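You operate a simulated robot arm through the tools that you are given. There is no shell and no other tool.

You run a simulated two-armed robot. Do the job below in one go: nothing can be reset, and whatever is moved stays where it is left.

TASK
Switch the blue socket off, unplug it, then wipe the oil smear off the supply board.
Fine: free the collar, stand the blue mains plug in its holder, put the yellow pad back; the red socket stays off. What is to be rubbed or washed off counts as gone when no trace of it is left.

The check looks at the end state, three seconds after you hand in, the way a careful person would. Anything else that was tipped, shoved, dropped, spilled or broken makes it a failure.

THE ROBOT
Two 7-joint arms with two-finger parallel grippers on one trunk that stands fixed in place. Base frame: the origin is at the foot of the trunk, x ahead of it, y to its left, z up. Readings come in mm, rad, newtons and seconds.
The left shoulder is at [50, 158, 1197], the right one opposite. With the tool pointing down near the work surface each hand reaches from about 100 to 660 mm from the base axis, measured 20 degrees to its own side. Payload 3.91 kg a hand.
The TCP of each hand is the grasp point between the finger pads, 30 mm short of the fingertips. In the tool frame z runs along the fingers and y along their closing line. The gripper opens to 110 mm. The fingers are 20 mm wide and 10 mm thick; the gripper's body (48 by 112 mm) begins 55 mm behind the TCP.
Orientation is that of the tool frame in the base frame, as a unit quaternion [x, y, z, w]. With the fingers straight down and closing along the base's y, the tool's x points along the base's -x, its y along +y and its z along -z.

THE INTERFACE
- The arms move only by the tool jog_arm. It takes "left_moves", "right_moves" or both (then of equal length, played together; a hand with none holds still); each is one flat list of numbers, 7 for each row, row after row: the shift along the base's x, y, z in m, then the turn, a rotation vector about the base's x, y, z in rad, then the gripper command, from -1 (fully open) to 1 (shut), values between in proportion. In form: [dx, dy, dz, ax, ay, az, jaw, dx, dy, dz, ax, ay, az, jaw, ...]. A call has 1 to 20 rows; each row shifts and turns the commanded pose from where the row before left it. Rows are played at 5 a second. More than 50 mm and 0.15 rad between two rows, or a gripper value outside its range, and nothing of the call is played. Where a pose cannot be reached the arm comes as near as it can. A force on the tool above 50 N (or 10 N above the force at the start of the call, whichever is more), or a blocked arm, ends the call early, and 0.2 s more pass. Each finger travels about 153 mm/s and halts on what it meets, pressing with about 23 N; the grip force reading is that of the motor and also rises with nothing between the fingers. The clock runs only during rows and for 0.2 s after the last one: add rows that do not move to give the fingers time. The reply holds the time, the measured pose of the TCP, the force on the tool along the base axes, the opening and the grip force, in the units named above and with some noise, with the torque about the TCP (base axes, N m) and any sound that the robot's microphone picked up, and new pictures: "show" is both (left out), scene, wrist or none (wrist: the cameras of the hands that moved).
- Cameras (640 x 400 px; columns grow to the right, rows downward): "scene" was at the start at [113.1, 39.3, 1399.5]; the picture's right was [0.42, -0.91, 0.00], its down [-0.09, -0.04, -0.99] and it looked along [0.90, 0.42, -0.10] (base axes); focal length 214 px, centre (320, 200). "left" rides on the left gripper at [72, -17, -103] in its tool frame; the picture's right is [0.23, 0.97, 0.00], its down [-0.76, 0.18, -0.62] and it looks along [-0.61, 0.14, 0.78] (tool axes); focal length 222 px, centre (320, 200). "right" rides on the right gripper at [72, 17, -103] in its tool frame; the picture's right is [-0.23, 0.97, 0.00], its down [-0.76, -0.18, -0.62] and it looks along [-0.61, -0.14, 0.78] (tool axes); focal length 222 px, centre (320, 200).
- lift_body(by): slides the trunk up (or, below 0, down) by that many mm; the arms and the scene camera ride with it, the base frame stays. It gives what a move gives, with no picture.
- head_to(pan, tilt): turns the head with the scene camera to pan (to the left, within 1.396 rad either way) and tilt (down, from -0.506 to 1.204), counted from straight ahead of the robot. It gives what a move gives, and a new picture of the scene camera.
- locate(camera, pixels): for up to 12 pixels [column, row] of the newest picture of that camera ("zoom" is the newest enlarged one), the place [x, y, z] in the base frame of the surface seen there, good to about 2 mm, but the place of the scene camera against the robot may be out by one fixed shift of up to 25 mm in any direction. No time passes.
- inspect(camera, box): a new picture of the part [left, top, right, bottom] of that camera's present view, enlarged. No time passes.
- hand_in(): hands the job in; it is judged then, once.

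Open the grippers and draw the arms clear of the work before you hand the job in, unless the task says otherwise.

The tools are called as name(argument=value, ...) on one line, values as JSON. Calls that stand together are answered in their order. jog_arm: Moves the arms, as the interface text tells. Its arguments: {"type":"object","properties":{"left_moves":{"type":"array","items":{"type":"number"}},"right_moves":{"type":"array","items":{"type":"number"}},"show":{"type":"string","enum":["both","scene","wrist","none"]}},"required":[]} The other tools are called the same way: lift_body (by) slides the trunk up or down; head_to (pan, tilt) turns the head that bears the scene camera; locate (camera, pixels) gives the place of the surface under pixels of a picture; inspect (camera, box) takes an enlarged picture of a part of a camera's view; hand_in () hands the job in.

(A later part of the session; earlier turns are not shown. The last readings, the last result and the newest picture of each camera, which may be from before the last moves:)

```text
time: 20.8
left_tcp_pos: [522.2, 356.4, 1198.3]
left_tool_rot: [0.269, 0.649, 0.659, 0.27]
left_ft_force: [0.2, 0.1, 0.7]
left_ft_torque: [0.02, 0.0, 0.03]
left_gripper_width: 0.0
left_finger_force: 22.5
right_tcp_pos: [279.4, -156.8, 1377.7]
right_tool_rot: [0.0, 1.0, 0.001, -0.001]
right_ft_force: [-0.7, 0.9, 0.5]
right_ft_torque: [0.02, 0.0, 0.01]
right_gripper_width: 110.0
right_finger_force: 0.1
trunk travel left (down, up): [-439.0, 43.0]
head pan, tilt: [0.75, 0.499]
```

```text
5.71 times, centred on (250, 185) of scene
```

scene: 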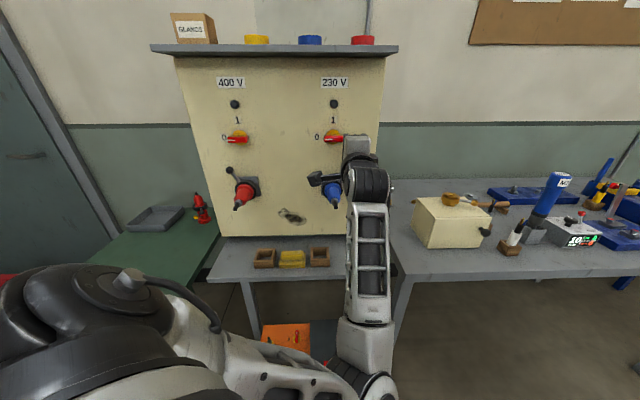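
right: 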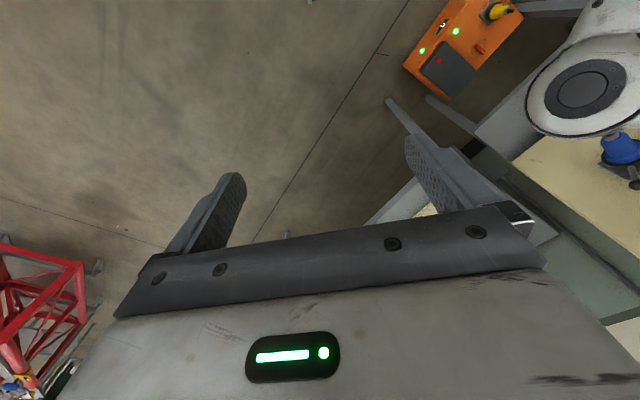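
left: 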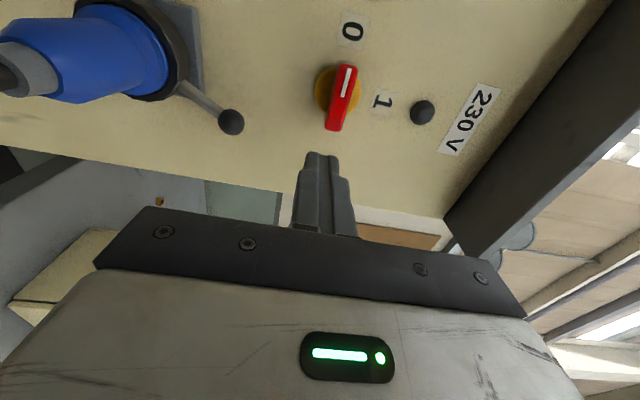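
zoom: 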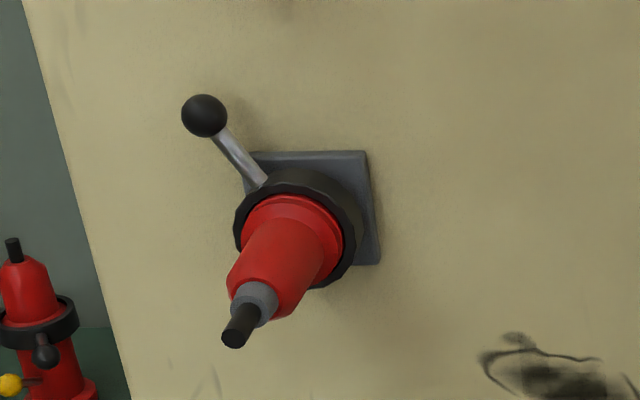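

The lever knob is at [581,409,1128]; no arrow shows which way frees it. I lower the hand to the right of the plug for a frontal view to find the plug's axis.

jog_arm(left_moves=[0.0028, -0.0127, -0.0233, 0, 0, 0, 1, 0.0028, -0.0127, -0.0233, 0, 0, 0, 1, 0.0028, -0.0127, -0.0233, 0, 0, 0, 1, 0, 0, 0, 0, 0, 0, 1], show="both")

```text
time: 21.8
left_tcp_pos: [532.1, 319.2, 1147.9]
left_tool_rot: [0.256, 0.645, 0.662, 0.283]
left_ft_force: [0.5, 0.4, -0.5]
left_ft_torque: [-0.03, -0.01, 0.02]
left_gripper_width: 0.1
left_finger_force: 23.2
right_tcp_pos: [280.2, -155.3, 1377.8]
right_tool_rot: [0.0, 1.0, 0.001, 0.001]
right_ft_force: [-0.5, -0.7, -0.2]
right_ft_torque: [0.0, 0.02, 0.01]
right_gripper_width: 110.0
right_finger_force: 0.1
trunk travel left (down, up): [-439.0, 43.0]
head pan, tilt: [0.75, 0.499]
```

scene: 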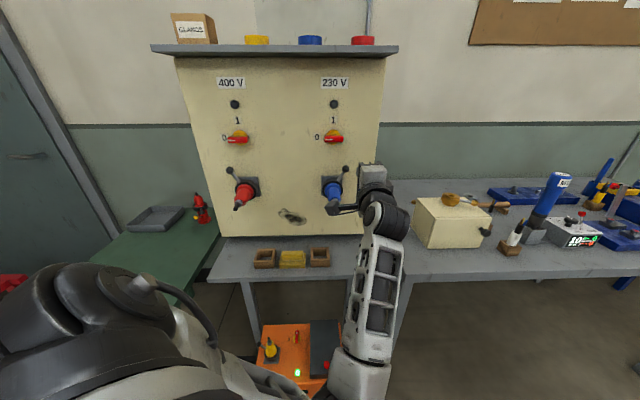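
left: 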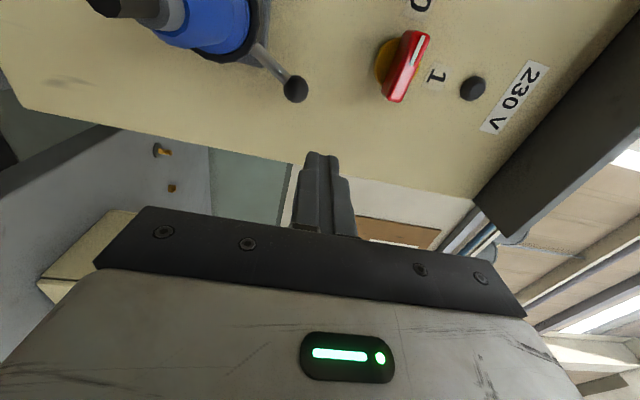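

The hand lags behind its command (z 1148 instead of 1128). I add still rows and look again.

jog_arm(left_moves=[0, 0, 0, 0, 0, 0, 1, 0, 0, 0, 0, 0, 0, 1, 0, 0, 0, 0, 0, 0, 1], show="wrist")

```text
time: 22.6
left_tcp_pos: [533.0, 320.5, 1148.7]
left_tool_rot: [0.257, 0.645, 0.662, 0.282]
left_ft_force: [0.0, 0.3, -0.3]
left_ft_torque: [0.0, 0.0, 0.01]
left_gripper_width: 0.1
left_finger_force: 22.5
right_tcp_pos: [279.1, -155.9, 1377.6]
right_tool_rot: [0.0, 1.0, 0.001, 0.001]
right_ft_force: [-0.3, 0.0, 0.4]
right_ft_torque: [0.02, -0.03, 0.01]
right_gripper_width: 109.8
right_finger_force: 0.0
trunk travel left (down, up): [-439.0, 43.0]
head pan, tilt: [0.75, 0.499]
```

left: 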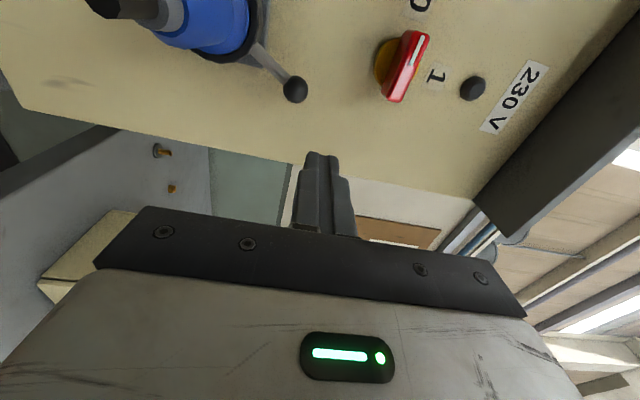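

The hand is stuck at its joint limits, so I use the trunk: lowering it carries the arm down in the same posture. I lower by 80 mm.

lift_body(by=-80)

inspect(camera="left", box=[0, 0, 640, 400])

head_to(pan=0.75, tilt=0.4)

```text
time: 23.8
left_tcp_pos: [533.0, 320.9, 1069.6]
left_tool_rot: [0.256, 0.644, 0.663, 0.283]
left_ft_force: [0.4, 0.0, 0.5]
left_ft_torque: [-0.02, -0.04, -0.02]
left_gripper_width: 0.1
left_finger_force: 23.1
right_tcp_pos: [279.6, -156.5, 1297.5]
right_tool_rot: [0.0, 1.0, 0.0, 0.001]
right_ft_force: [-0.5, 0.5, 0.0]
right_ft_torque: [0.03, 0.0, -0.01]
right_gripper_width: 110.0
right_finger_force: 0.1
trunk travel left (down, up): [-359.0, 123.0]
head pan, tilt: [0.75, 0.499]
```

```text
1.00 times, centred on (320, 200) of left (not enlarged: the box is as wide or as high as the picture)
```

zoom: 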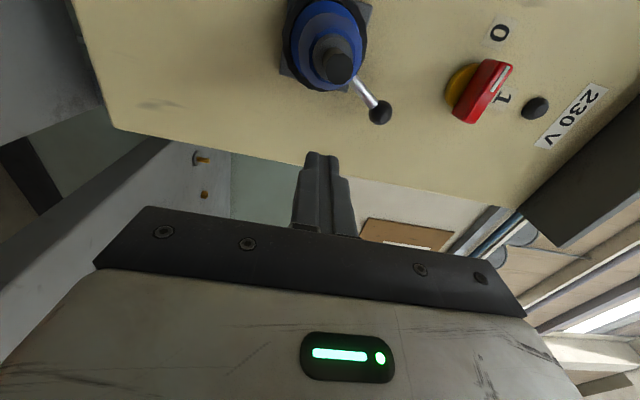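

```text
time: 24.4
left_tcp_pos: [533.0, 320.9, 1068.7]
left_tool_rot: [0.258, 0.644, 0.663, 0.282]
left_ft_force: [0.0, -0.3, -0.2]
left_ft_torque: [0.0, 0.02, 0.0]
left_gripper_width: 0.0
left_finger_force: 22.9
right_tcp_pos: [280.4, -156.6, 1298.1]
right_tool_rot: [0.0, 1.0, 0.001, 0.0]
right_ft_force: [0.5, 0.5, 0.5]
right_ft_torque: [-0.04, -0.01, 0.01]
right_gripper_width: 110.0
right_finger_force: 0.0
trunk travel left (down, up): [-359.0, 123.0]
head pan, tilt: [0.75, 0.4]
```

scene: 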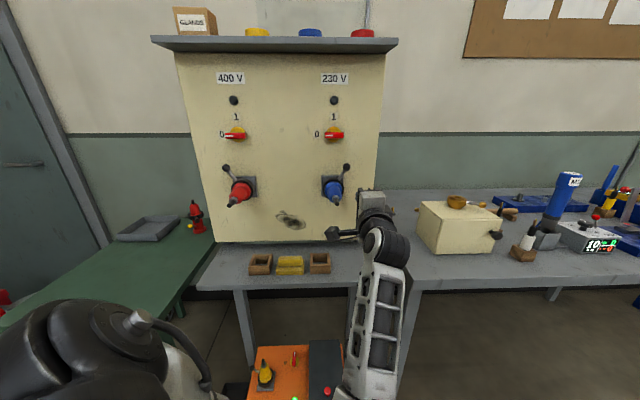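

The plug is now seen end-on at (335,50) in the wrist view. I measure the stub, body, collar and lever from this enlarged picture, and zoom further.

locate(camera="zoom", pixels=[[338, 68], [333, 50], [316, 35], [350, 30], [300, 40], [330, 5], [358, 40], [380, 112], [365, 95], [285, 60], [355, 80], [240, 60]])

inspect(camera="left", box=[260, 0, 420, 140])

```text
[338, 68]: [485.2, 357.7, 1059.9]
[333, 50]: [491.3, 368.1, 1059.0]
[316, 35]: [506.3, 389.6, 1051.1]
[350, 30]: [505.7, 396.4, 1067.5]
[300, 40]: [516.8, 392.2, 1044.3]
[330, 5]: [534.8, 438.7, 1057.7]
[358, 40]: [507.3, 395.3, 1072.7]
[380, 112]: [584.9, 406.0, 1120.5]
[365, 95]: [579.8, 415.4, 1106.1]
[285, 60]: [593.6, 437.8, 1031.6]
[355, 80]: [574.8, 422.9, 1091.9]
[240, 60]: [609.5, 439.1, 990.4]
```

```text
2.86 times, centred on (340, 70) of left
```

zoom: 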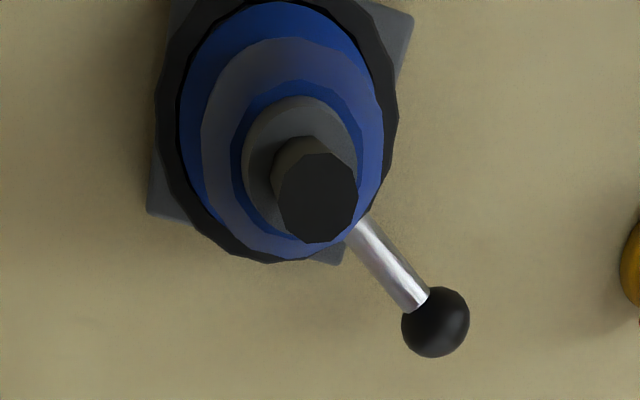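

The stub's end is at about [485,358,1060], so the plug's axis is at s≈90, z≈1059, reaching out to d≈596. I check the orange machine and the red fitting on the bench for a hint on which way a collar is freed.

inspect(camera="scene", box=[230, 335, 350, 400])

inspect(camera="scene", box=[160, 180, 260, 250])

inspect(camera="scene", box=[300, 140, 380, 220])

```text
5.33 times, centred on (290, 368) of scene
```

zoom: 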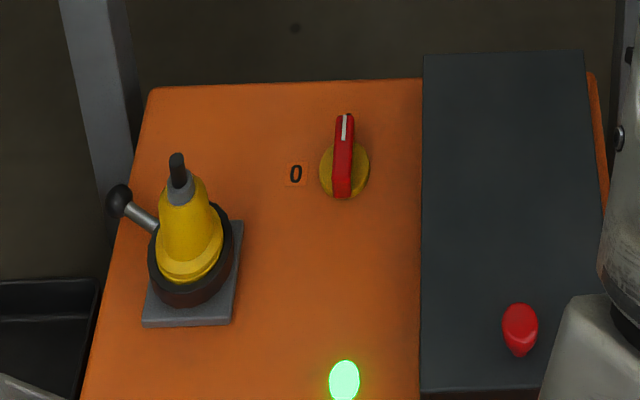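

```text
5.71 times, centred on (210, 215) of scene
```

zoom: 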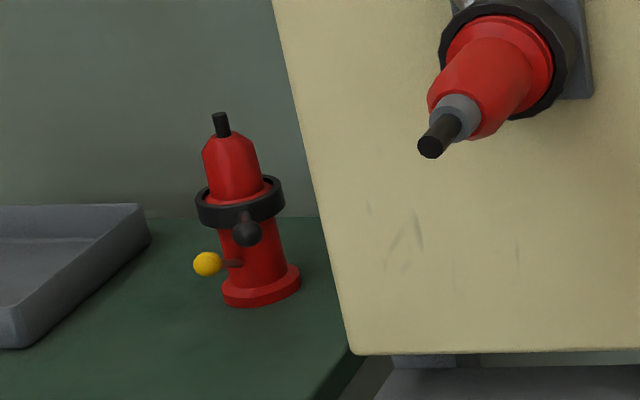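

```text
5.00 times, centred on (340, 180) of scene
```

zoom: 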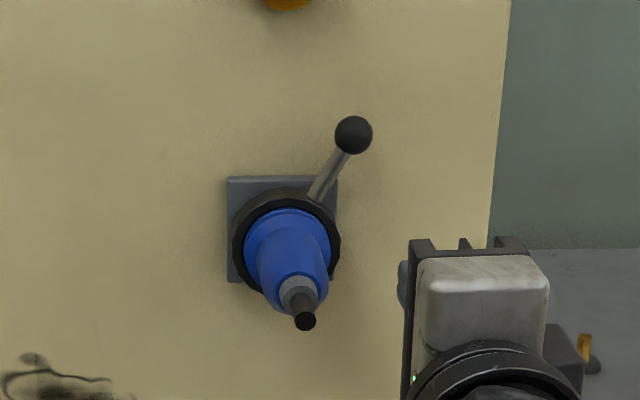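

No hint there, so I will try the lever gently. I raise the hand to knob height on the knob's right side and move forward.

jog_arm(left_moves=[0, 0, 0.025, 0, 0, 0, 1, 0, 0, 0.025, 0, 0, 0, 1, 0.0177, 0.0177, 0, 0, 0, 0, 1, 0.0177, 0.0177, 0, 0, 0, 0, 1, 0, 0, 0, 0, 0, 0, 1], show="both")

```text
time: 25.6
left_tcp_pos: [567.3, 356.6, 1099.4]
left_tool_rot: [0.269, 0.649, 0.658, 0.27]
left_ft_force: [-0.4, 0.1, 0.6]
left_ft_torque: [0.03, -0.01, 0.04]
left_gripper_width: 0.0
left_finger_force: 23.3
right_tcp_pos: [279.6, -155.5, 1298.1]
right_tool_rot: [-0.001, 1.0, 0.001, 0.0]
right_ft_force: [-0.2, 0.4, 0.1]
right_ft_torque: [-0.05, 0.0, -0.03]
right_gripper_width: 110.0
right_finger_force: 0.1
trunk travel left (down, up): [-359.0, 123.0]
head pan, tilt: [0.75, 0.4]
```

scene: 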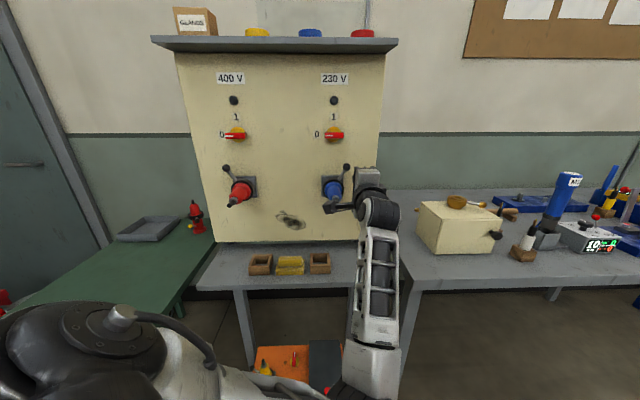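
left: 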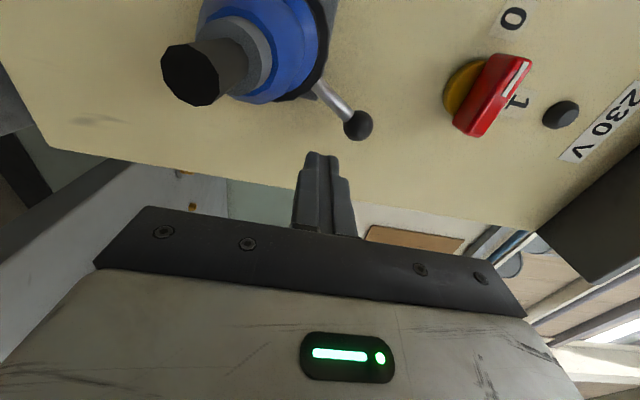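

The plug stub (205,75) is close to the wrist camera in this roll, so I roll another 90° to put the camera above the hand, backing off and rising a little meanwhile.

jog_arm(left_moves=[-0.0028, -0.0028, 0.002, 0, 0, 0, 1, -0.0028, -0.0028, 0.002, 0, 0, 0, 1, -0.0028, -0.0028, 0.002, 0.101, 0.101, 0, 1, -0.0028, -0.0028, 0.002, 0.101, 0.101, 0, 1, 0, 0, 0.002, 0.101, 0.101, 0, 1, 0, 0, 0.002, 0.101, 0.101, 0, 1, 0, 0, 0.002, 0.101, 0.101, 0, 1, 0, 0, 0.002, 0.101, 0.101, 0, 1, 0, 0, 0.002, 0.101, 0.101, 0, 1, 0, 0, 0.002, 0.101, 0.101, 0, 1, 0, 0, 0.002, 0.101, 0.101, 0, 1, 0, 0, 0, 0.101, 0.101, 0, 1, 0, 0, 0, 0.101, 0.101, 0, 1, 0, 0, 0, 0, 0, 0, 1], show="both")

```text
time: 28.6
left_tcp_pos: [554.9, 345.0, 1123.1]
left_tool_rot: [0.655, 0.265, 0.655, -0.269]
left_ft_force: [0.0, 0.9, 0.4]
left_ft_torque: [0.0, -0.01, -0.02]
left_gripper_width: 0.0
left_finger_force: 22.9
right_tcp_pos: [278.9, -156.6, 1296.9]
right_tool_rot: [0.0, 1.0, 0.001, 0.0]
right_ft_force: [0.1, 0.1, 0.4]
right_ft_torque: [0.03, -0.01, -0.03]
right_gripper_width: 109.9
right_finger_force: 0.1
trunk travel left (down, up): [-359.0, 123.0]
head pan, tilt: [0.75, 0.4]
```

scene: 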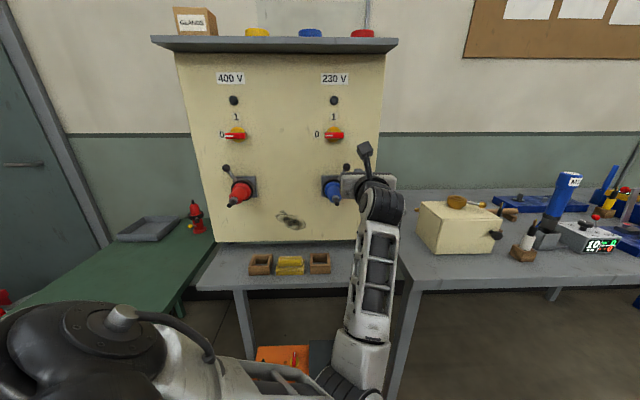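
left: 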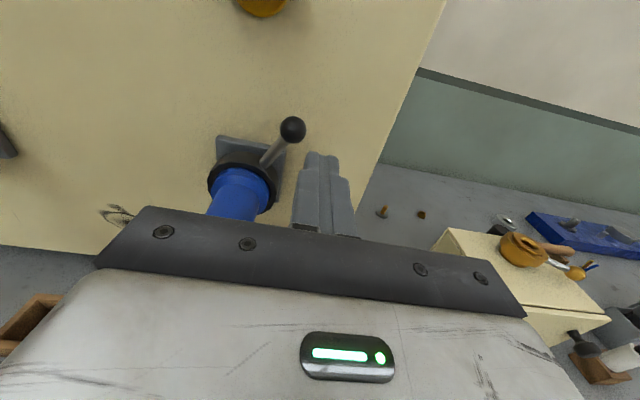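

The hand is now camera-up; knob at (292,129), fingertips at (322,165). I measure them.

locate(camera="left", pixels=[[292, 129], [282, 129], [302, 129], [292, 118], [292, 142], [268, 158], [240, 180], [215, 180], [267, 185], [322, 160], [240, 205], [250, 150]])

inspect(camera="left", box=[190, 90, 370, 230])

```text
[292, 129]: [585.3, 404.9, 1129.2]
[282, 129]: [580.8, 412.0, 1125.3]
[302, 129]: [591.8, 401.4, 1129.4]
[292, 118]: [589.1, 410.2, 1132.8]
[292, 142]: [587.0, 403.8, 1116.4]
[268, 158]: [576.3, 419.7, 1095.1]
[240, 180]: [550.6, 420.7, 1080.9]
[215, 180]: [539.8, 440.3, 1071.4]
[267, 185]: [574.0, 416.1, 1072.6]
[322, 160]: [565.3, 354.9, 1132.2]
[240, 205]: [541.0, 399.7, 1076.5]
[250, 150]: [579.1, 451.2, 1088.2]
```

```text
2.86 times, centred on (280, 160) of left
```

zoom: 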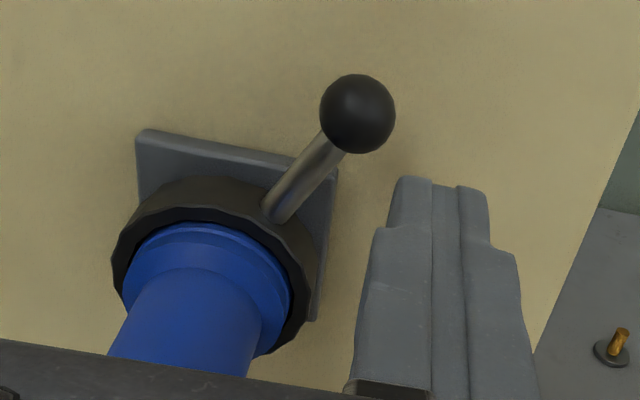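

The ball's centre is at about s≈127, z≈1124, d≈708, 30° right of the plug's vertical (axis s≈90, z≈1060). I go in beside its right side and push it left/up gently along the arc, about 8 mm of travel.

jog_arm(left_moves=[0.0028, -0.0028, 0, 0, 0, 0, 1, 0.0191, 0.0191, 0, 0, 0, 0, 1, 0.0191, 0.0191, 0, 0, 0, 0, 1, -0.0035, 0.0035, 0, 0, 0, 0, 1, -0.003, 0.003, 0.002, 0, 0, 0, 1, -0.003, 0.003, 0.002, 0, 0, 0, 1, 0, 0, 0, 0, 0, 0, 1], show="wrist")

```text
time: 30.2
left_tcp_pos: [587.3, 388.5, 1126.2]
left_tool_rot: [0.655, 0.264, 0.656, -0.267]
left_ft_force: [0.0, -0.5, 1.8]
left_ft_torque: [0.01, -0.01, -0.05]
left_gripper_width: 0.0
left_finger_force: 22.7
right_tcp_pos: [279.5, -155.9, 1298.4]
right_tool_rot: [0.0, 1.0, 0.001, 0.0]
right_ft_force: [-0.2, -0.1, 0.9]
right_ft_torque: [0.04, 0.01, 0.02]
right_gripper_width: 110.2
right_finger_force: 0.0
trunk travel left (down, up): [-359.0, 123.0]
head pan, tilt: [0.75, 0.4]
```

left: 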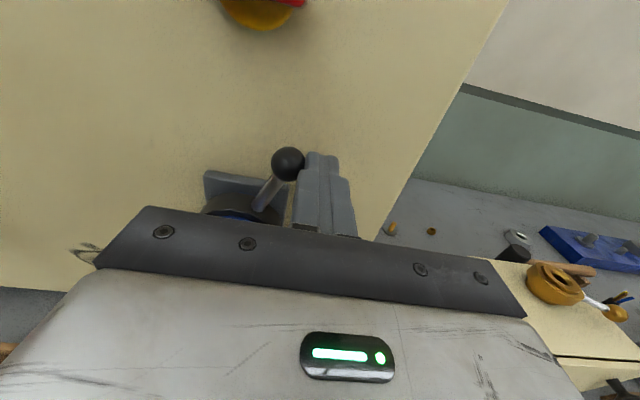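

The fingertip is touching the ball with almost no force. I push on another 12 mm along the arc.

jog_arm(left_moves=[-0.0037, 0.0037, 0.0025, 0, 0, 0, 1, -0.0037, 0.0037, 0.0025, 0, 0, 0, 1, 0, 0, 0, 0, 0, 0, 1], show="wrist")

locate(camera="left", pixels=[[288, 162], [278, 165], [290, 152], [270, 190], [260, 15]])

```text
time: 31.0
left_tcp_pos: [579.4, 397.1, 1132.9]
left_tool_rot: [0.655, 0.264, 0.655, -0.269]
left_ft_force: [-0.1, -1.2, 0.9]
left_ft_torque: [-0.01, 0.01, -0.01]
left_gripper_width: 0.0
left_finger_force: 22.9
right_tcp_pos: [279.8, -157.0, 1297.9]
right_tool_rot: [0.001, 1.0, 0.001, 0.002]
right_ft_force: [-0.6, 0.0, 0.4]
right_ft_torque: [0.0, -0.04, -0.02]
right_gripper_width: 110.0
right_finger_force: 0.1
trunk travel left (down, up): [-359.0, 123.0]
head pan, tilt: [0.75, 0.4]
```

left: 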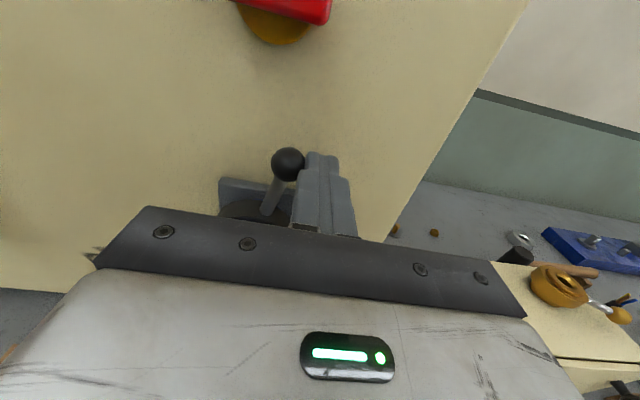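

```text
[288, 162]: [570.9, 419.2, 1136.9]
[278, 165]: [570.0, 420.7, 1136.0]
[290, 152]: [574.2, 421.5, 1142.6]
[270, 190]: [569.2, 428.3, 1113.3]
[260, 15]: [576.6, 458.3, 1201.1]
```

The lever follows freely (ball now near s≈108, z≈1133). I continue pushing it over the top.

jog_arm(left_moves=[-0.0045, 0.0045, 0.001, 0, 0, 0, 1, -0.0045, 0.0045, 0, 0, 0, 0, 1, -0.0045, 0.0045, 0, 0, 0, 0, 1, -0.0045, 0.0045, 0, 0, 0, 0, 1, -0.0045, 0.0045, 0, 0, 0, 0, 1, 0, 0, 0, 0, 0, 0, 1], show="wrist")

```text
time: 32.4
left_tcp_pos: [556.2, 419.8, 1132.7]
left_tool_rot: [0.655, 0.265, 0.655, -0.268]
left_ft_force: [0.8, -0.2, 0.4]
left_ft_torque: [0.03, -0.01, -0.01]
left_gripper_width: 0.0
left_finger_force: 23.3
right_tcp_pos: [279.8, -156.2, 1298.5]
right_tool_rot: [0.001, 1.0, 0.0, 0.0]
right_ft_force: [0.6, 1.0, -0.1]
right_ft_torque: [-0.02, 0.0, 0.03]
right_gripper_width: 110.0
right_finger_force: 0.0
trunk travel left (down, up): [-359.0, 123.0]
head pan, tilt: [0.75, 0.4]
```

left: 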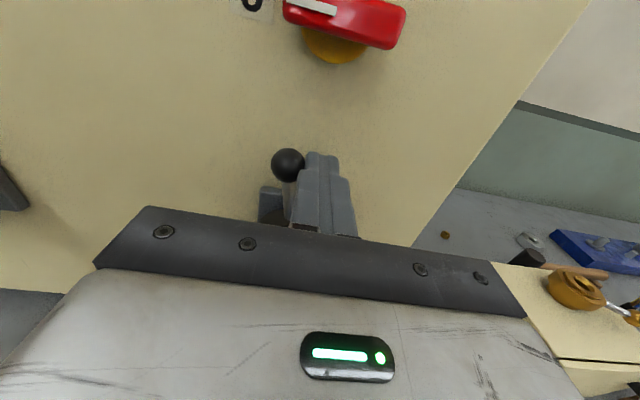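

Still free, the ball is now slightly left of vertical. I keep pushing left and slightly down.

jog_arm(left_moves=[-0.0042, 0.0042, -0.001, 0, 0, 0, 1, -0.0042, 0.0042, -0.0015, 0, 0, 0, 1, -0.0042, 0.0042, -0.002, 0, 0, 0, 1, -0.0042, 0.0042, -0.003, 0, 0, 0, 1, 0, 0, 0, 0, 0, 0, 1], show="both")

```text
time: 33.6
left_tcp_pos: [539.4, 435.8, 1124.9]
left_tool_rot: [0.655, 0.265, 0.656, -0.268]
left_ft_force: [1.5, -0.9, 0.1]
left_ft_torque: [0.01, -0.01, -0.04]
left_gripper_width: 0.1
left_finger_force: 22.9
right_tcp_pos: [279.9, -157.1, 1297.9]
right_tool_rot: [-0.001, 1.0, 0.001, 0.0]
right_ft_force: [-0.6, 0.8, 0.6]
right_ft_torque: [0.01, -0.03, -0.02]
right_gripper_width: 109.9
right_finger_force: 0.2
trunk travel left (down, up): [-359.0, 123.0]
head pan, tilt: [0.75, 0.4]
```

scene: 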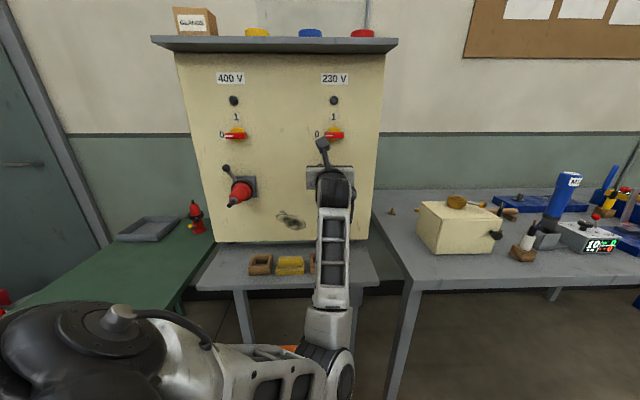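
left: 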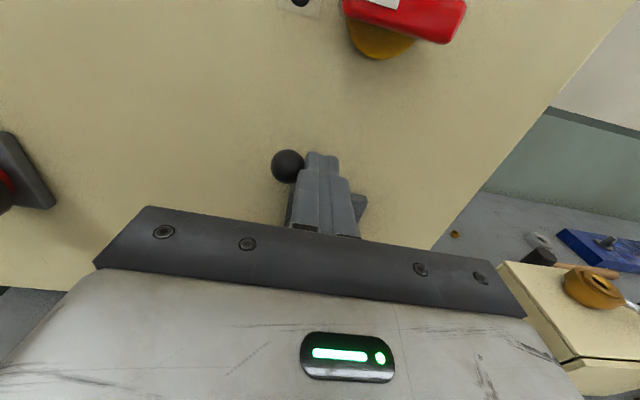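

Ball at about 30° left with no resistance or click yet. I push on.

jog_arm(left_moves=[-0.0038, 0.0038, -0.0035, 0, 0, 0, 1, -0.0038, 0.0038, -0.004, 0, 0, 0, 1, -0.0035, 0.0035, -0.004, 0, 0, 0, 1, 0, 0, 0, 0, 0, 0, 1], show="wrist")

inspect(camera="left", box=[200, 100, 420, 240])

```text
time: 34.3
left_tcp_pos: [537.1, 435.9, 1123.0]
left_tool_rot: [0.651, 0.255, 0.666, -0.261]
left_ft_force: [17.1, -4.9, 5.2]
left_ft_torque: [0.04, -0.1, -0.38]
left_gripper_width: 0.0
left_finger_force: 22.9
right_tcp_pos: [280.8, -155.6, 1298.0]
right_tool_rot: [0.0, 1.0, 0.001, 0.0]
right_ft_force: [0.2, -0.5, 0.3]
right_ft_torque: [-0.02, 0.01, -0.01]
right_gripper_width: 109.9
right_finger_force: 0.1
trunk travel left (down, up): [-359.0, 123.0]
head pan, tilt: [0.75, 0.4]
stopped in row 3 (left hand): the force on the tool passed its limit at 54 N (the readings are from after the stop); the commanded pose is now the measured one
```

left: 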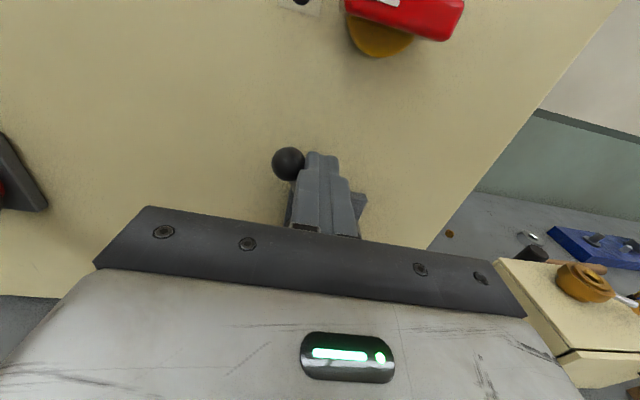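

```text
2.86 times, centred on (310, 170) of left
```

zoom: 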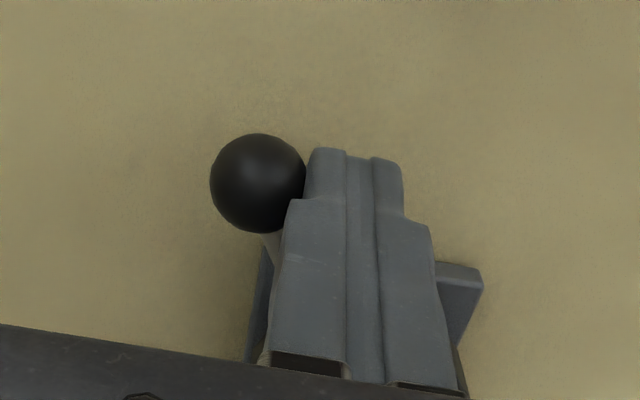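

The lever came up against a stop at about 30° left, after a free 60° swing from its start at 30° right, so the collar should be free. I back off, square the hand up, and open to about 75 mm above the plug.

jog_arm(left_moves=[0.0035, -0.0035, 0.002, 0, 0, 0, 1, -0.0163, -0.0163, 0.002, -0.0156, 0.0156, 0.038, 1, -0.0163, -0.0163, 0, 0, 0, 0, 1, 0.0048, -0.0048, 0, 0, 0, 0, -0.364, 0.0047, -0.0047, 0, 0, 0, 0, -0.364, 0, 0, 0, 0, 0, 0, -0.364, 0, 0, 0, 0, 0, 0, -0.364], show="both")

```text
time: 35.9
left_tcp_pos: [515.5, 392.8, 1126.4]
left_tool_rot: [0.652, 0.272, 0.652, -0.273]
left_ft_force: [0.3, -0.7, 0.1]
left_ft_torque: [0.02, -0.02, 0.0]
left_gripper_width: 75.0
left_finger_force: 0.0
right_tcp_pos: [280.3, -156.0, 1298.1]
right_tool_rot: [-0.001, 1.0, 0.001, 0.0]
right_ft_force: [0.4, 0.4, -0.4]
right_ft_torque: [0.0, 0.01, -0.01]
right_gripper_width: 110.1
right_finger_force: 0.0
trunk travel left (down, up): [-359.0, 123.0]
head pan, tilt: [0.75, 0.4]
```

scene: 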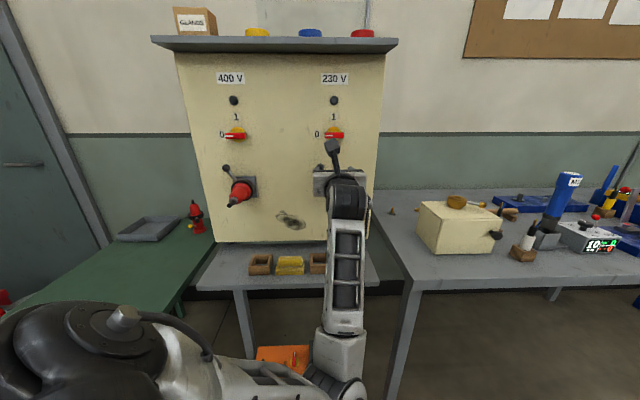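
left: 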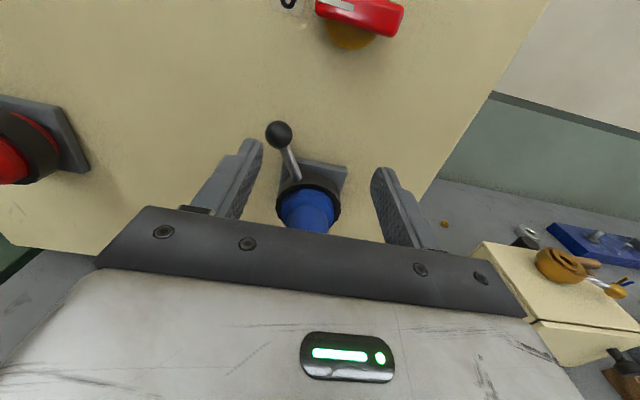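

The lever now leans left at (279,135) and the plug (308,208) lies between the open fingers. I check the centring of the plug against the fingers.

locate(camera="left", pixels=[[308, 215], [295, 215], [325, 215], [308, 192], [285, 205], [332, 205], [278, 133], [285, 190], [340, 200], [256, 145], [378, 172], [308, 228]])

inspect(camera="left", box=[220, 100, 420, 240])

```text
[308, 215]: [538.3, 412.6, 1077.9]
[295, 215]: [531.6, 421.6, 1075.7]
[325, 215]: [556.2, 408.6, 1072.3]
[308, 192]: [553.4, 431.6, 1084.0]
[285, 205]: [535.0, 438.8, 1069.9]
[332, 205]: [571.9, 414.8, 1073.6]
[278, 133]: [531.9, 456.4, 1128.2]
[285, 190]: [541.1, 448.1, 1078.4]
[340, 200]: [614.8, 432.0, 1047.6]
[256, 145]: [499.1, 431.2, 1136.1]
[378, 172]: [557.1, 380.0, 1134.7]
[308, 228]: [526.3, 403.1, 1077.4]
```

```text
2.86 times, centred on (320, 170) of left
```

zoom: 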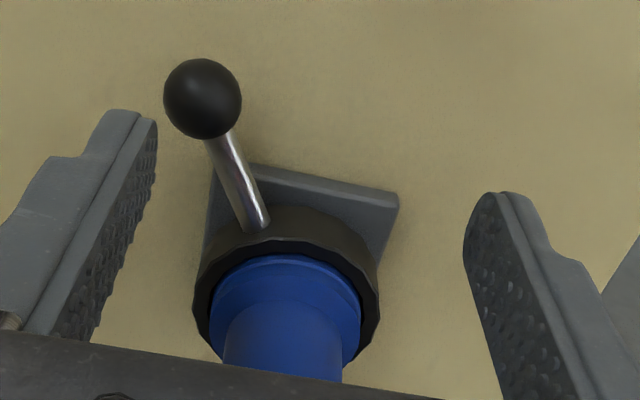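

The plug's axis is at s≈88, z≈1058 and the fingers' middle at s≈86.7. I nudge right 1.5 mm and then lower the trunk 68 mm so the fingers straddle the plug.

jog_arm(left_moves=[0.001, -0.001, 0, 0, 0, 0, -0.364, 0, 0, 0, 0, 0, 0, -0.364], show="none")

lift_body(by=-67)

inspect(camera="left", box=[0, 0, 640, 400])

```text
time: 36.5
left_tcp_pos: [514.9, 392.2, 1127.6]
left_tool_rot: [0.652, 0.274, 0.652, -0.274]
left_ft_force: [0.1, 0.2, 0.8]
left_ft_torque: [-0.02, 0.0, -0.01]
left_gripper_width: 75.0
left_finger_force: 0.0
right_tcp_pos: [279.9, -157.1, 1296.8]
right_tool_rot: [-0.001, 1.0, 0.001, 0.0]
right_ft_force: [0.0, 0.3, -0.2]
right_ft_torque: [-0.01, 0.0, -0.04]
right_gripper_width: 110.0
right_finger_force: 0.1
trunk travel left (down, up): [-359.0, 123.0]
head pan, tilt: [0.75, 0.4]
```

```text
time: 37.6
left_tcp_pos: [515.8, 392.1, 1060.3]
left_tool_rot: [0.652, 0.274, 0.652, -0.274]
left_ft_force: [0.3, -0.7, 0.1]
left_ft_torque: [0.0, 0.03, 0.01]
left_gripper_width: 75.0
left_finger_force: 0.0
right_tcp_pos: [279.5, -155.2, 1230.2]
right_tool_rot: [0.0, 1.0, 0.002, 0.001]
right_ft_force: [-0.3, 0.6, -0.5]
right_ft_torque: [0.01, -0.01, 0.01]
right_gripper_width: 110.1
right_finger_force: 0.1
trunk travel left (down, up): [-292.0, 190.0]
head pan, tilt: [0.75, 0.4]
```

```text
1.00 times, centred on (320, 200) of left (not enlarged: the box is as wide or as high as the picture)
```

zoom: 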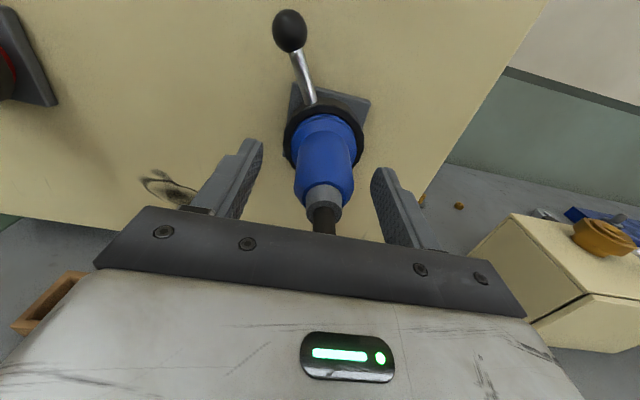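

The plug lies between the fingers; I check its sides and the stub's end distance.

locate(camera="zoom", pixels=[[323, 150], [323, 175], [300, 170], [350, 170], [324, 195], [324, 225], [310, 150], [340, 150], [256, 145], [378, 172], [296, 150], [355, 150]])

inspect(camera="left", box=[230, 80, 420, 240])

```text
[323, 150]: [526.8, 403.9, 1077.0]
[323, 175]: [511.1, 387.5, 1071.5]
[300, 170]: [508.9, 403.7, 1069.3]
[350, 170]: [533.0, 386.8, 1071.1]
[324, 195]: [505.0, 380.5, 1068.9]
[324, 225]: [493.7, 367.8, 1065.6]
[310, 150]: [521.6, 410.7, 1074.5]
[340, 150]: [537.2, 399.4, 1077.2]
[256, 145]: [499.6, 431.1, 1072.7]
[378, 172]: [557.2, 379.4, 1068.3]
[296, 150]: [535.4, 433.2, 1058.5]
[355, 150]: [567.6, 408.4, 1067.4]
```

```text
2.50 times, centred on (325, 160) of left
```

zoom: 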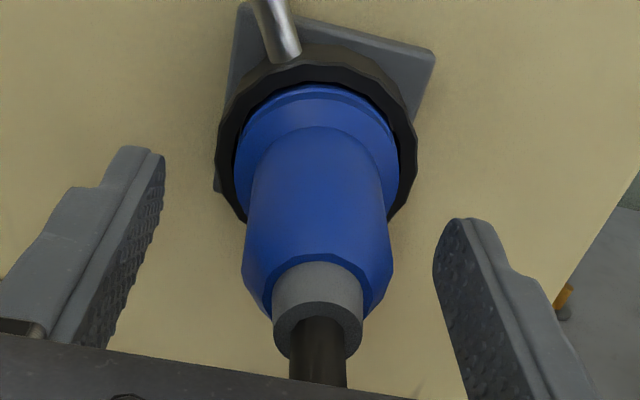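

Everything is centred (plug s≈88, fingers' middle s≈87, stub axis z≈1059). I close on the blue body.

jog_arm(left_moves=[0, 0, 0, 0, 0, 0, 0.2, 0, 0, 0, 0, 0, 0, 1, 0, 0, 0, 0, 0, 0, 1, 0, 0, 0, 0, 0, 0, 1], show="wrist")

```text
time: 38.6
left_tcp_pos: [515.5, 392.5, 1059.4]
left_tool_rot: [0.652, 0.274, 0.652, -0.274]
left_ft_force: [0.5, -2.2, -0.1]
left_ft_torque: [0.05, -0.03, -0.3]
left_gripper_width: 35.2
left_finger_force: 22.7
right_tcp_pos: [279.8, -156.7, 1230.4]
right_tool_rot: [0.0, 1.0, 0.002, 0.0]
right_ft_force: [-0.5, -0.5, 0.8]
right_ft_torque: [-0.01, 0.01, 0.05]
right_gripper_width: 109.7
right_finger_force: 0.0
trunk travel left (down, up): [-292.0, 190.0]
head pan, tilt: [0.75, 0.4]
```

left: 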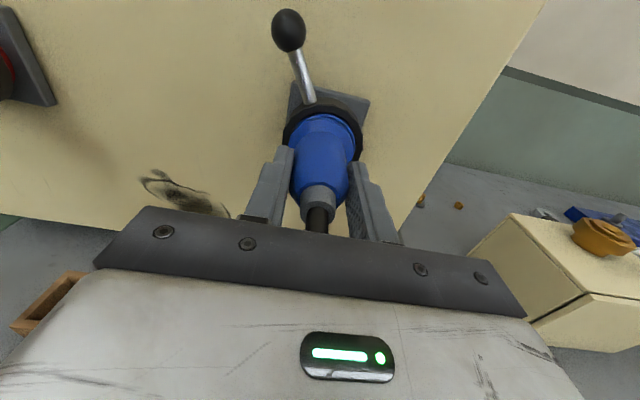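

Gripped at 35 mm. I pull straight out of the board in small steps.

jog_arm(left_moves=[-0.0035, -0.0035, 0, 0, 0, 0, 1, -0.0035, -0.0035, 0, 0, 0, 0, 1, -0.0035, -0.0035, 0, 0, 0, 0, 1, 0, 0, 0, 0, 0, 0, 1], show="wrist")

```text
time: 39.6
left_tcp_pos: [506.5, 380.8, 1059.0]
left_tool_rot: [0.652, 0.273, 0.652, -0.273]
left_ft_force: [3.6, -0.6, 1.0]
left_ft_torque: [0.11, -0.14, -0.28]
left_gripper_width: 35.3
left_finger_force: 23.9
right_tcp_pos: [280.9, -157.7, 1230.6]
right_tool_rot: [0.0, 1.0, 0.002, 0.0]
right_ft_force: [0.2, 1.0, -1.3]
right_ft_torque: [0.01, -0.04, -0.02]
right_gripper_width: 109.9
right_finger_force: 0.1
trunk travel left (down, up): [-292.0, 190.0]
head pan, tilt: [0.75, 0.4]
```

left: 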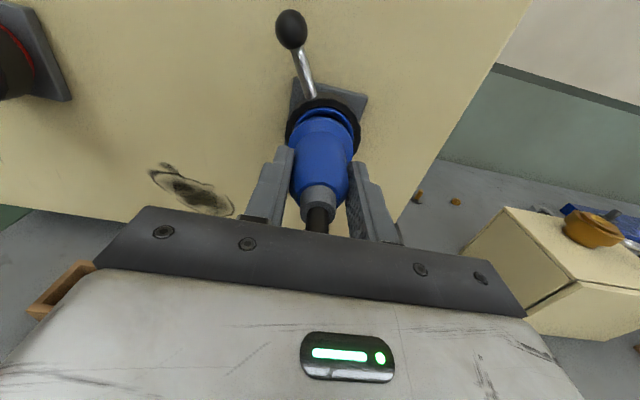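

The plug comes along (flange moving away from the collar) with little force. I keep pulling, 70 mm more.

jog_arm(left_moves=[-0.006, -0.006, 0, 0, 0, 0, 1, -0.006, -0.006, 0, 0, 0, 0, 1, -0.006, -0.006, 0, 0, 0, 0, 1, -0.008, -0.008, 0, 0, 0, 0, 1, -0.008, -0.008, 0, 0, 0, 0, 1, -0.008, -0.008, 0, 0, 0, 0, 1, -0.008, -0.008, 0, 0, 0, 0, 1, 0, 0, 0, 0, 0, 0, 1], show="both")

```text
time: 41.4
left_tcp_pos: [456.9, 330.7, 1058.6]
left_tool_rot: [0.652, 0.274, 0.652, -0.274]
left_ft_force: [0.1, -0.9, 0.5]
left_ft_torque: [-0.01, 0.04, 0.05]
left_gripper_width: 35.2
left_finger_force: 23.1
right_tcp_pos: [279.7, -155.4, 1230.1]
right_tool_rot: [0.0, 1.0, 0.001, 0.0]
right_ft_force: [0.7, 0.2, -0.5]
right_ft_torque: [0.03, 0.0, -0.01]
right_gripper_width: 110.0
right_finger_force: 0.0
trunk travel left (down, up): [-292.0, 190.0]
head pan, tilt: [0.75, 0.4]
```

scene: 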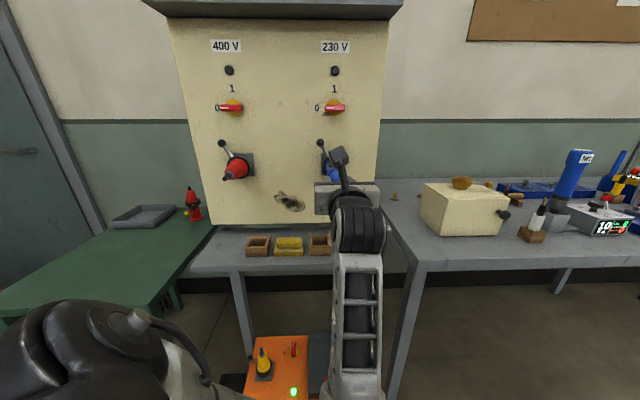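
left: 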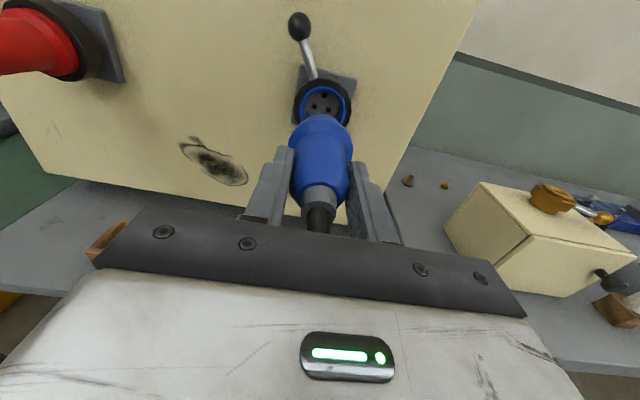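

The plug is out: the socket's three holes show at (323,102). Now I measure the holders and the pad with the scene camera, checking its offset against the blue lamp.

inspect(camera="scene", box=[235, 220, 345, 280])

locate(camera="scene", pixels=[[334, 71], [230, 71], [247, 237], [269, 237], [267, 250], [246, 251], [311, 236], [327, 236], [311, 250], [280, 238], [300, 237], [290, 254]])

```text
5.82 times, centred on (290, 250) of scene
```

zoom: 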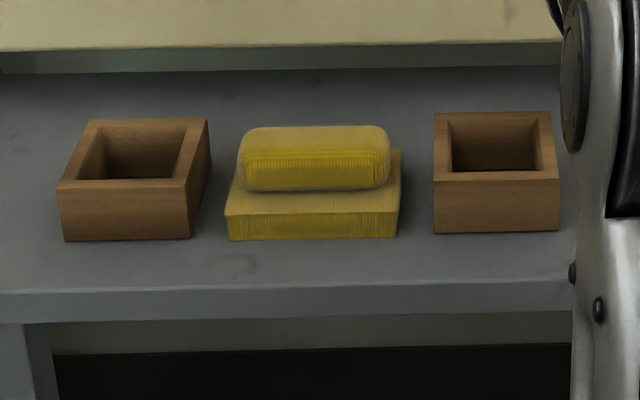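

```text
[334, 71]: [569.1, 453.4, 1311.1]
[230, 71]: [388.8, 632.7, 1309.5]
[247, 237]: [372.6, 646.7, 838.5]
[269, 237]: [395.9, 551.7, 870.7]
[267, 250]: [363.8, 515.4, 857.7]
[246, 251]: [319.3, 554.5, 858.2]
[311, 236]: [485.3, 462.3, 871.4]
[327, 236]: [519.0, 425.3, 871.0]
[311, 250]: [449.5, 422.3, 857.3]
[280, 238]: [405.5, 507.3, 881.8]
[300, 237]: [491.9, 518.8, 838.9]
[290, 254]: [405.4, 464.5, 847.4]
```

The right holder, under the blue socket, seems the smaller one. I measure the corners of both holders and the pad in this enlarged picture.

locate(camera="zoom", pixels=[[437, 116], [550, 114], [556, 176], [436, 180], [453, 122], [540, 120], [543, 168], [455, 172], [470, 160], [540, 205], [437, 230], [500, 100]])

locate(camera="zoom", pixels=[[92, 122], [204, 121], [184, 182], [62, 186], [105, 128], [185, 128], [230, 210], [395, 206], [400, 155], [250, 130], [385, 130], [315, 160]])

```text
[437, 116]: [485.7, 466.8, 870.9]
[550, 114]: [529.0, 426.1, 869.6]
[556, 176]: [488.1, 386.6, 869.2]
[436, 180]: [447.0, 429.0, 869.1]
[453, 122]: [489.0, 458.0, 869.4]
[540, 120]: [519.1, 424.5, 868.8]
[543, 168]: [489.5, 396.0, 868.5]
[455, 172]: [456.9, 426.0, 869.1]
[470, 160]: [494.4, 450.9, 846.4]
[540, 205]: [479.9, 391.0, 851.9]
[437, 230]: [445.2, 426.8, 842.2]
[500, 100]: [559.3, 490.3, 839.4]
```

```text
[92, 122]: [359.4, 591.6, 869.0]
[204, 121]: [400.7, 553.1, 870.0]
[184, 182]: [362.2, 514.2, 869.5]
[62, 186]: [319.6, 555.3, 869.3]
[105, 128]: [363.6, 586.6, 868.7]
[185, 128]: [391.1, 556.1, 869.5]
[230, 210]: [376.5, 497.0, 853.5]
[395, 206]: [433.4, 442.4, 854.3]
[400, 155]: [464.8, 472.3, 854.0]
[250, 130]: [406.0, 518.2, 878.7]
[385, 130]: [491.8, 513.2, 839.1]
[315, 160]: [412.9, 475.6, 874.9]
```

The right holder's top is a ~60 mm square centred near true [496,427], rim z≈850, shelf z≈820, 87 mm from the board. Now I measure the plug in the hand, especially its front end.

inspect(camera="left", box=[240, 60, 420, 240])

locate(camera="left", pixels=[[320, 120], [320, 130], [320, 140], [300, 135], [342, 135], [322, 165], [322, 195], [322, 210], [323, 103], [310, 100], [337, 103], [323, 85]])

```text
2.22 times, centred on (330, 150) of left
```

zoom: 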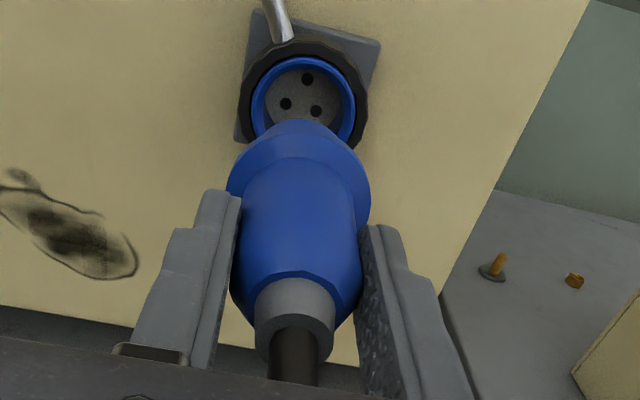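

```text
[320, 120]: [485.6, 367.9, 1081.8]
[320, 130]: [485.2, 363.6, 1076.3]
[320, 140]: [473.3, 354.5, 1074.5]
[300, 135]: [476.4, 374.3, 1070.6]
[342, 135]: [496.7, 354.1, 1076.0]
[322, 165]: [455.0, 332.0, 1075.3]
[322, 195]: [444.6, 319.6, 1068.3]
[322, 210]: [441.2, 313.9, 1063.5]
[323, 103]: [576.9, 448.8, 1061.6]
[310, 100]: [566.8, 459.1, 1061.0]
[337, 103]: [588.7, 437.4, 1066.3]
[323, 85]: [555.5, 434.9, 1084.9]
```

The flange's front is about 46 mm beyond the TCP with a nose ahead of it. In free space I first roll the hand back 90° (camera to the left), keeping the plug gripped.

jog_arm(left_moves=[0, 0, 0, -0.101, -0.101, 0, 1, 0, 0, 0, -0.101, -0.101, 0, 1, 0, 0, 0, -0.101, -0.101, 0, 1, 0, 0, 0, -0.101, -0.101, 0, 1, 0, 0, 0, -0.101, -0.101, 0, 1, 0, 0, 0, -0.101, -0.101, 0, 1, 0, 0, 0, -0.101, -0.101, 0, 1, 0, 0, 0, -0.101, -0.101, 0, 1, 0, 0, 0, -0.101, -0.101, 0, 1, 0, 0, 0, -0.101, -0.101, 0, 1, 0, 0, 0, -0.101, -0.101, 0, 1, 0, 0, 0, 0, 0, 0, 1], show="both")

```text
time: 44.0
left_tcp_pos: [455.2, 332.5, 1061.3]
left_tool_rot: [0.27, 0.657, 0.65, 0.27]
left_ft_force: [-0.2, 0.3, -0.1]
left_ft_torque: [-0.03, 0.05, 0.03]
left_gripper_width: 35.0
left_finger_force: 22.7
right_tcp_pos: [280.1, -156.5, 1230.8]
right_tool_rot: [0.0, 1.0, 0.001, 0.0]
right_ft_force: [-0.5, -0.4, -0.3]
right_ft_torque: [0.01, -0.01, 0.02]
right_gripper_width: 110.0
right_finger_force: 0.0
trunk travel left (down, up): [-292.0, 190.0]
head pan, tilt: [0.75, 0.4]
```

scene: 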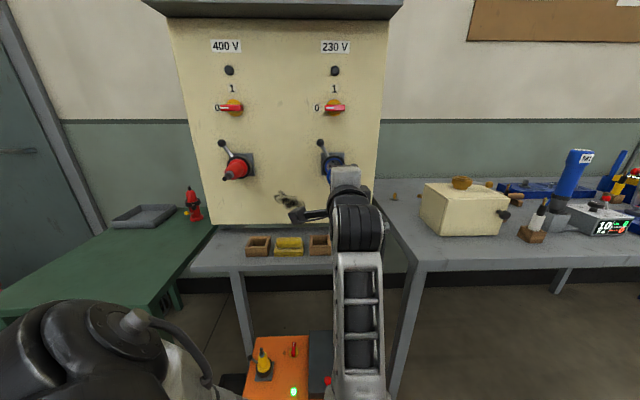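
left: 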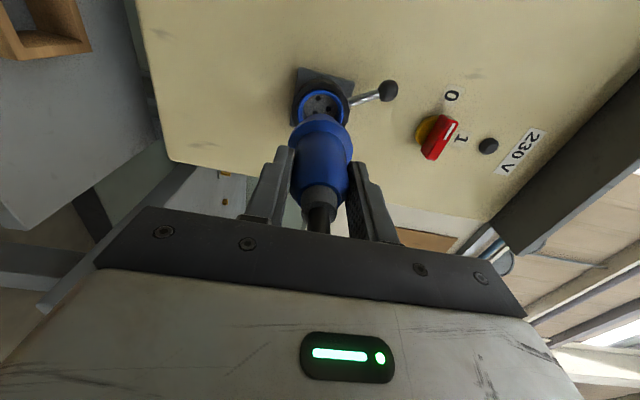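

Roll done without trouble. Now I pitch the hand down so the plug's front faces down, in two halves.

jog_arm(left_moves=[0, 0, 0, -0.101, 0.101, 0, 1, 0, 0, 0, -0.101, 0.101, 0, 1, 0, 0, 0, -0.101, 0.101, 0, 1, 0, 0, 0, -0.101, 0.101, 0, 1, 0, 0, 0, -0.101, 0.101, 0, 1, 0, 0, 0, -0.101, 0.101, 0, 1, 0, 0, 0, 0, 0, 0, 1], show="both")

```text
time: 45.6
left_tcp_pos: [455.1, 331.8, 1059.1]
left_tool_rot: [0.359, 0.868, 0.318, 0.132]
left_ft_force: [0.1, 0.6, 0.1]
left_ft_torque: [-0.04, 0.04, -0.02]
left_gripper_width: 35.2
left_finger_force: 23.9
right_tcp_pos: [278.9, -156.8, 1230.7]
right_tool_rot: [0.0, 1.0, 0.001, 0.0]
right_ft_force: [0.3, -0.4, 0.3]
right_ft_torque: [-0.02, 0.0, -0.01]
right_gripper_width: 109.9
right_finger_force: 0.2
trunk travel left (down, up): [-292.0, 190.0]
head pan, tilt: [0.75, 0.4]
```

scene: 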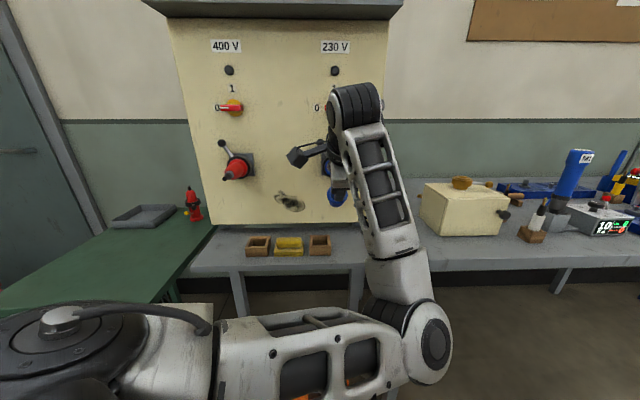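
left: 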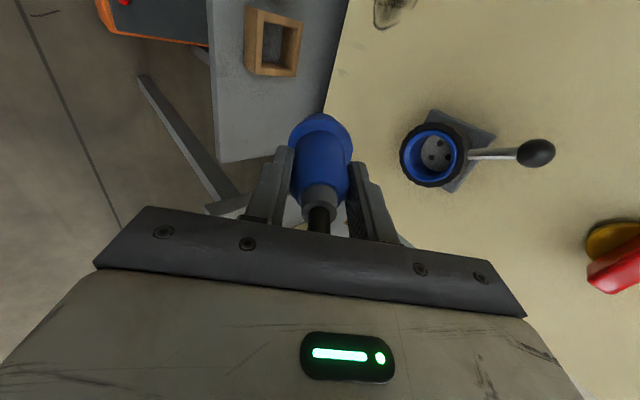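

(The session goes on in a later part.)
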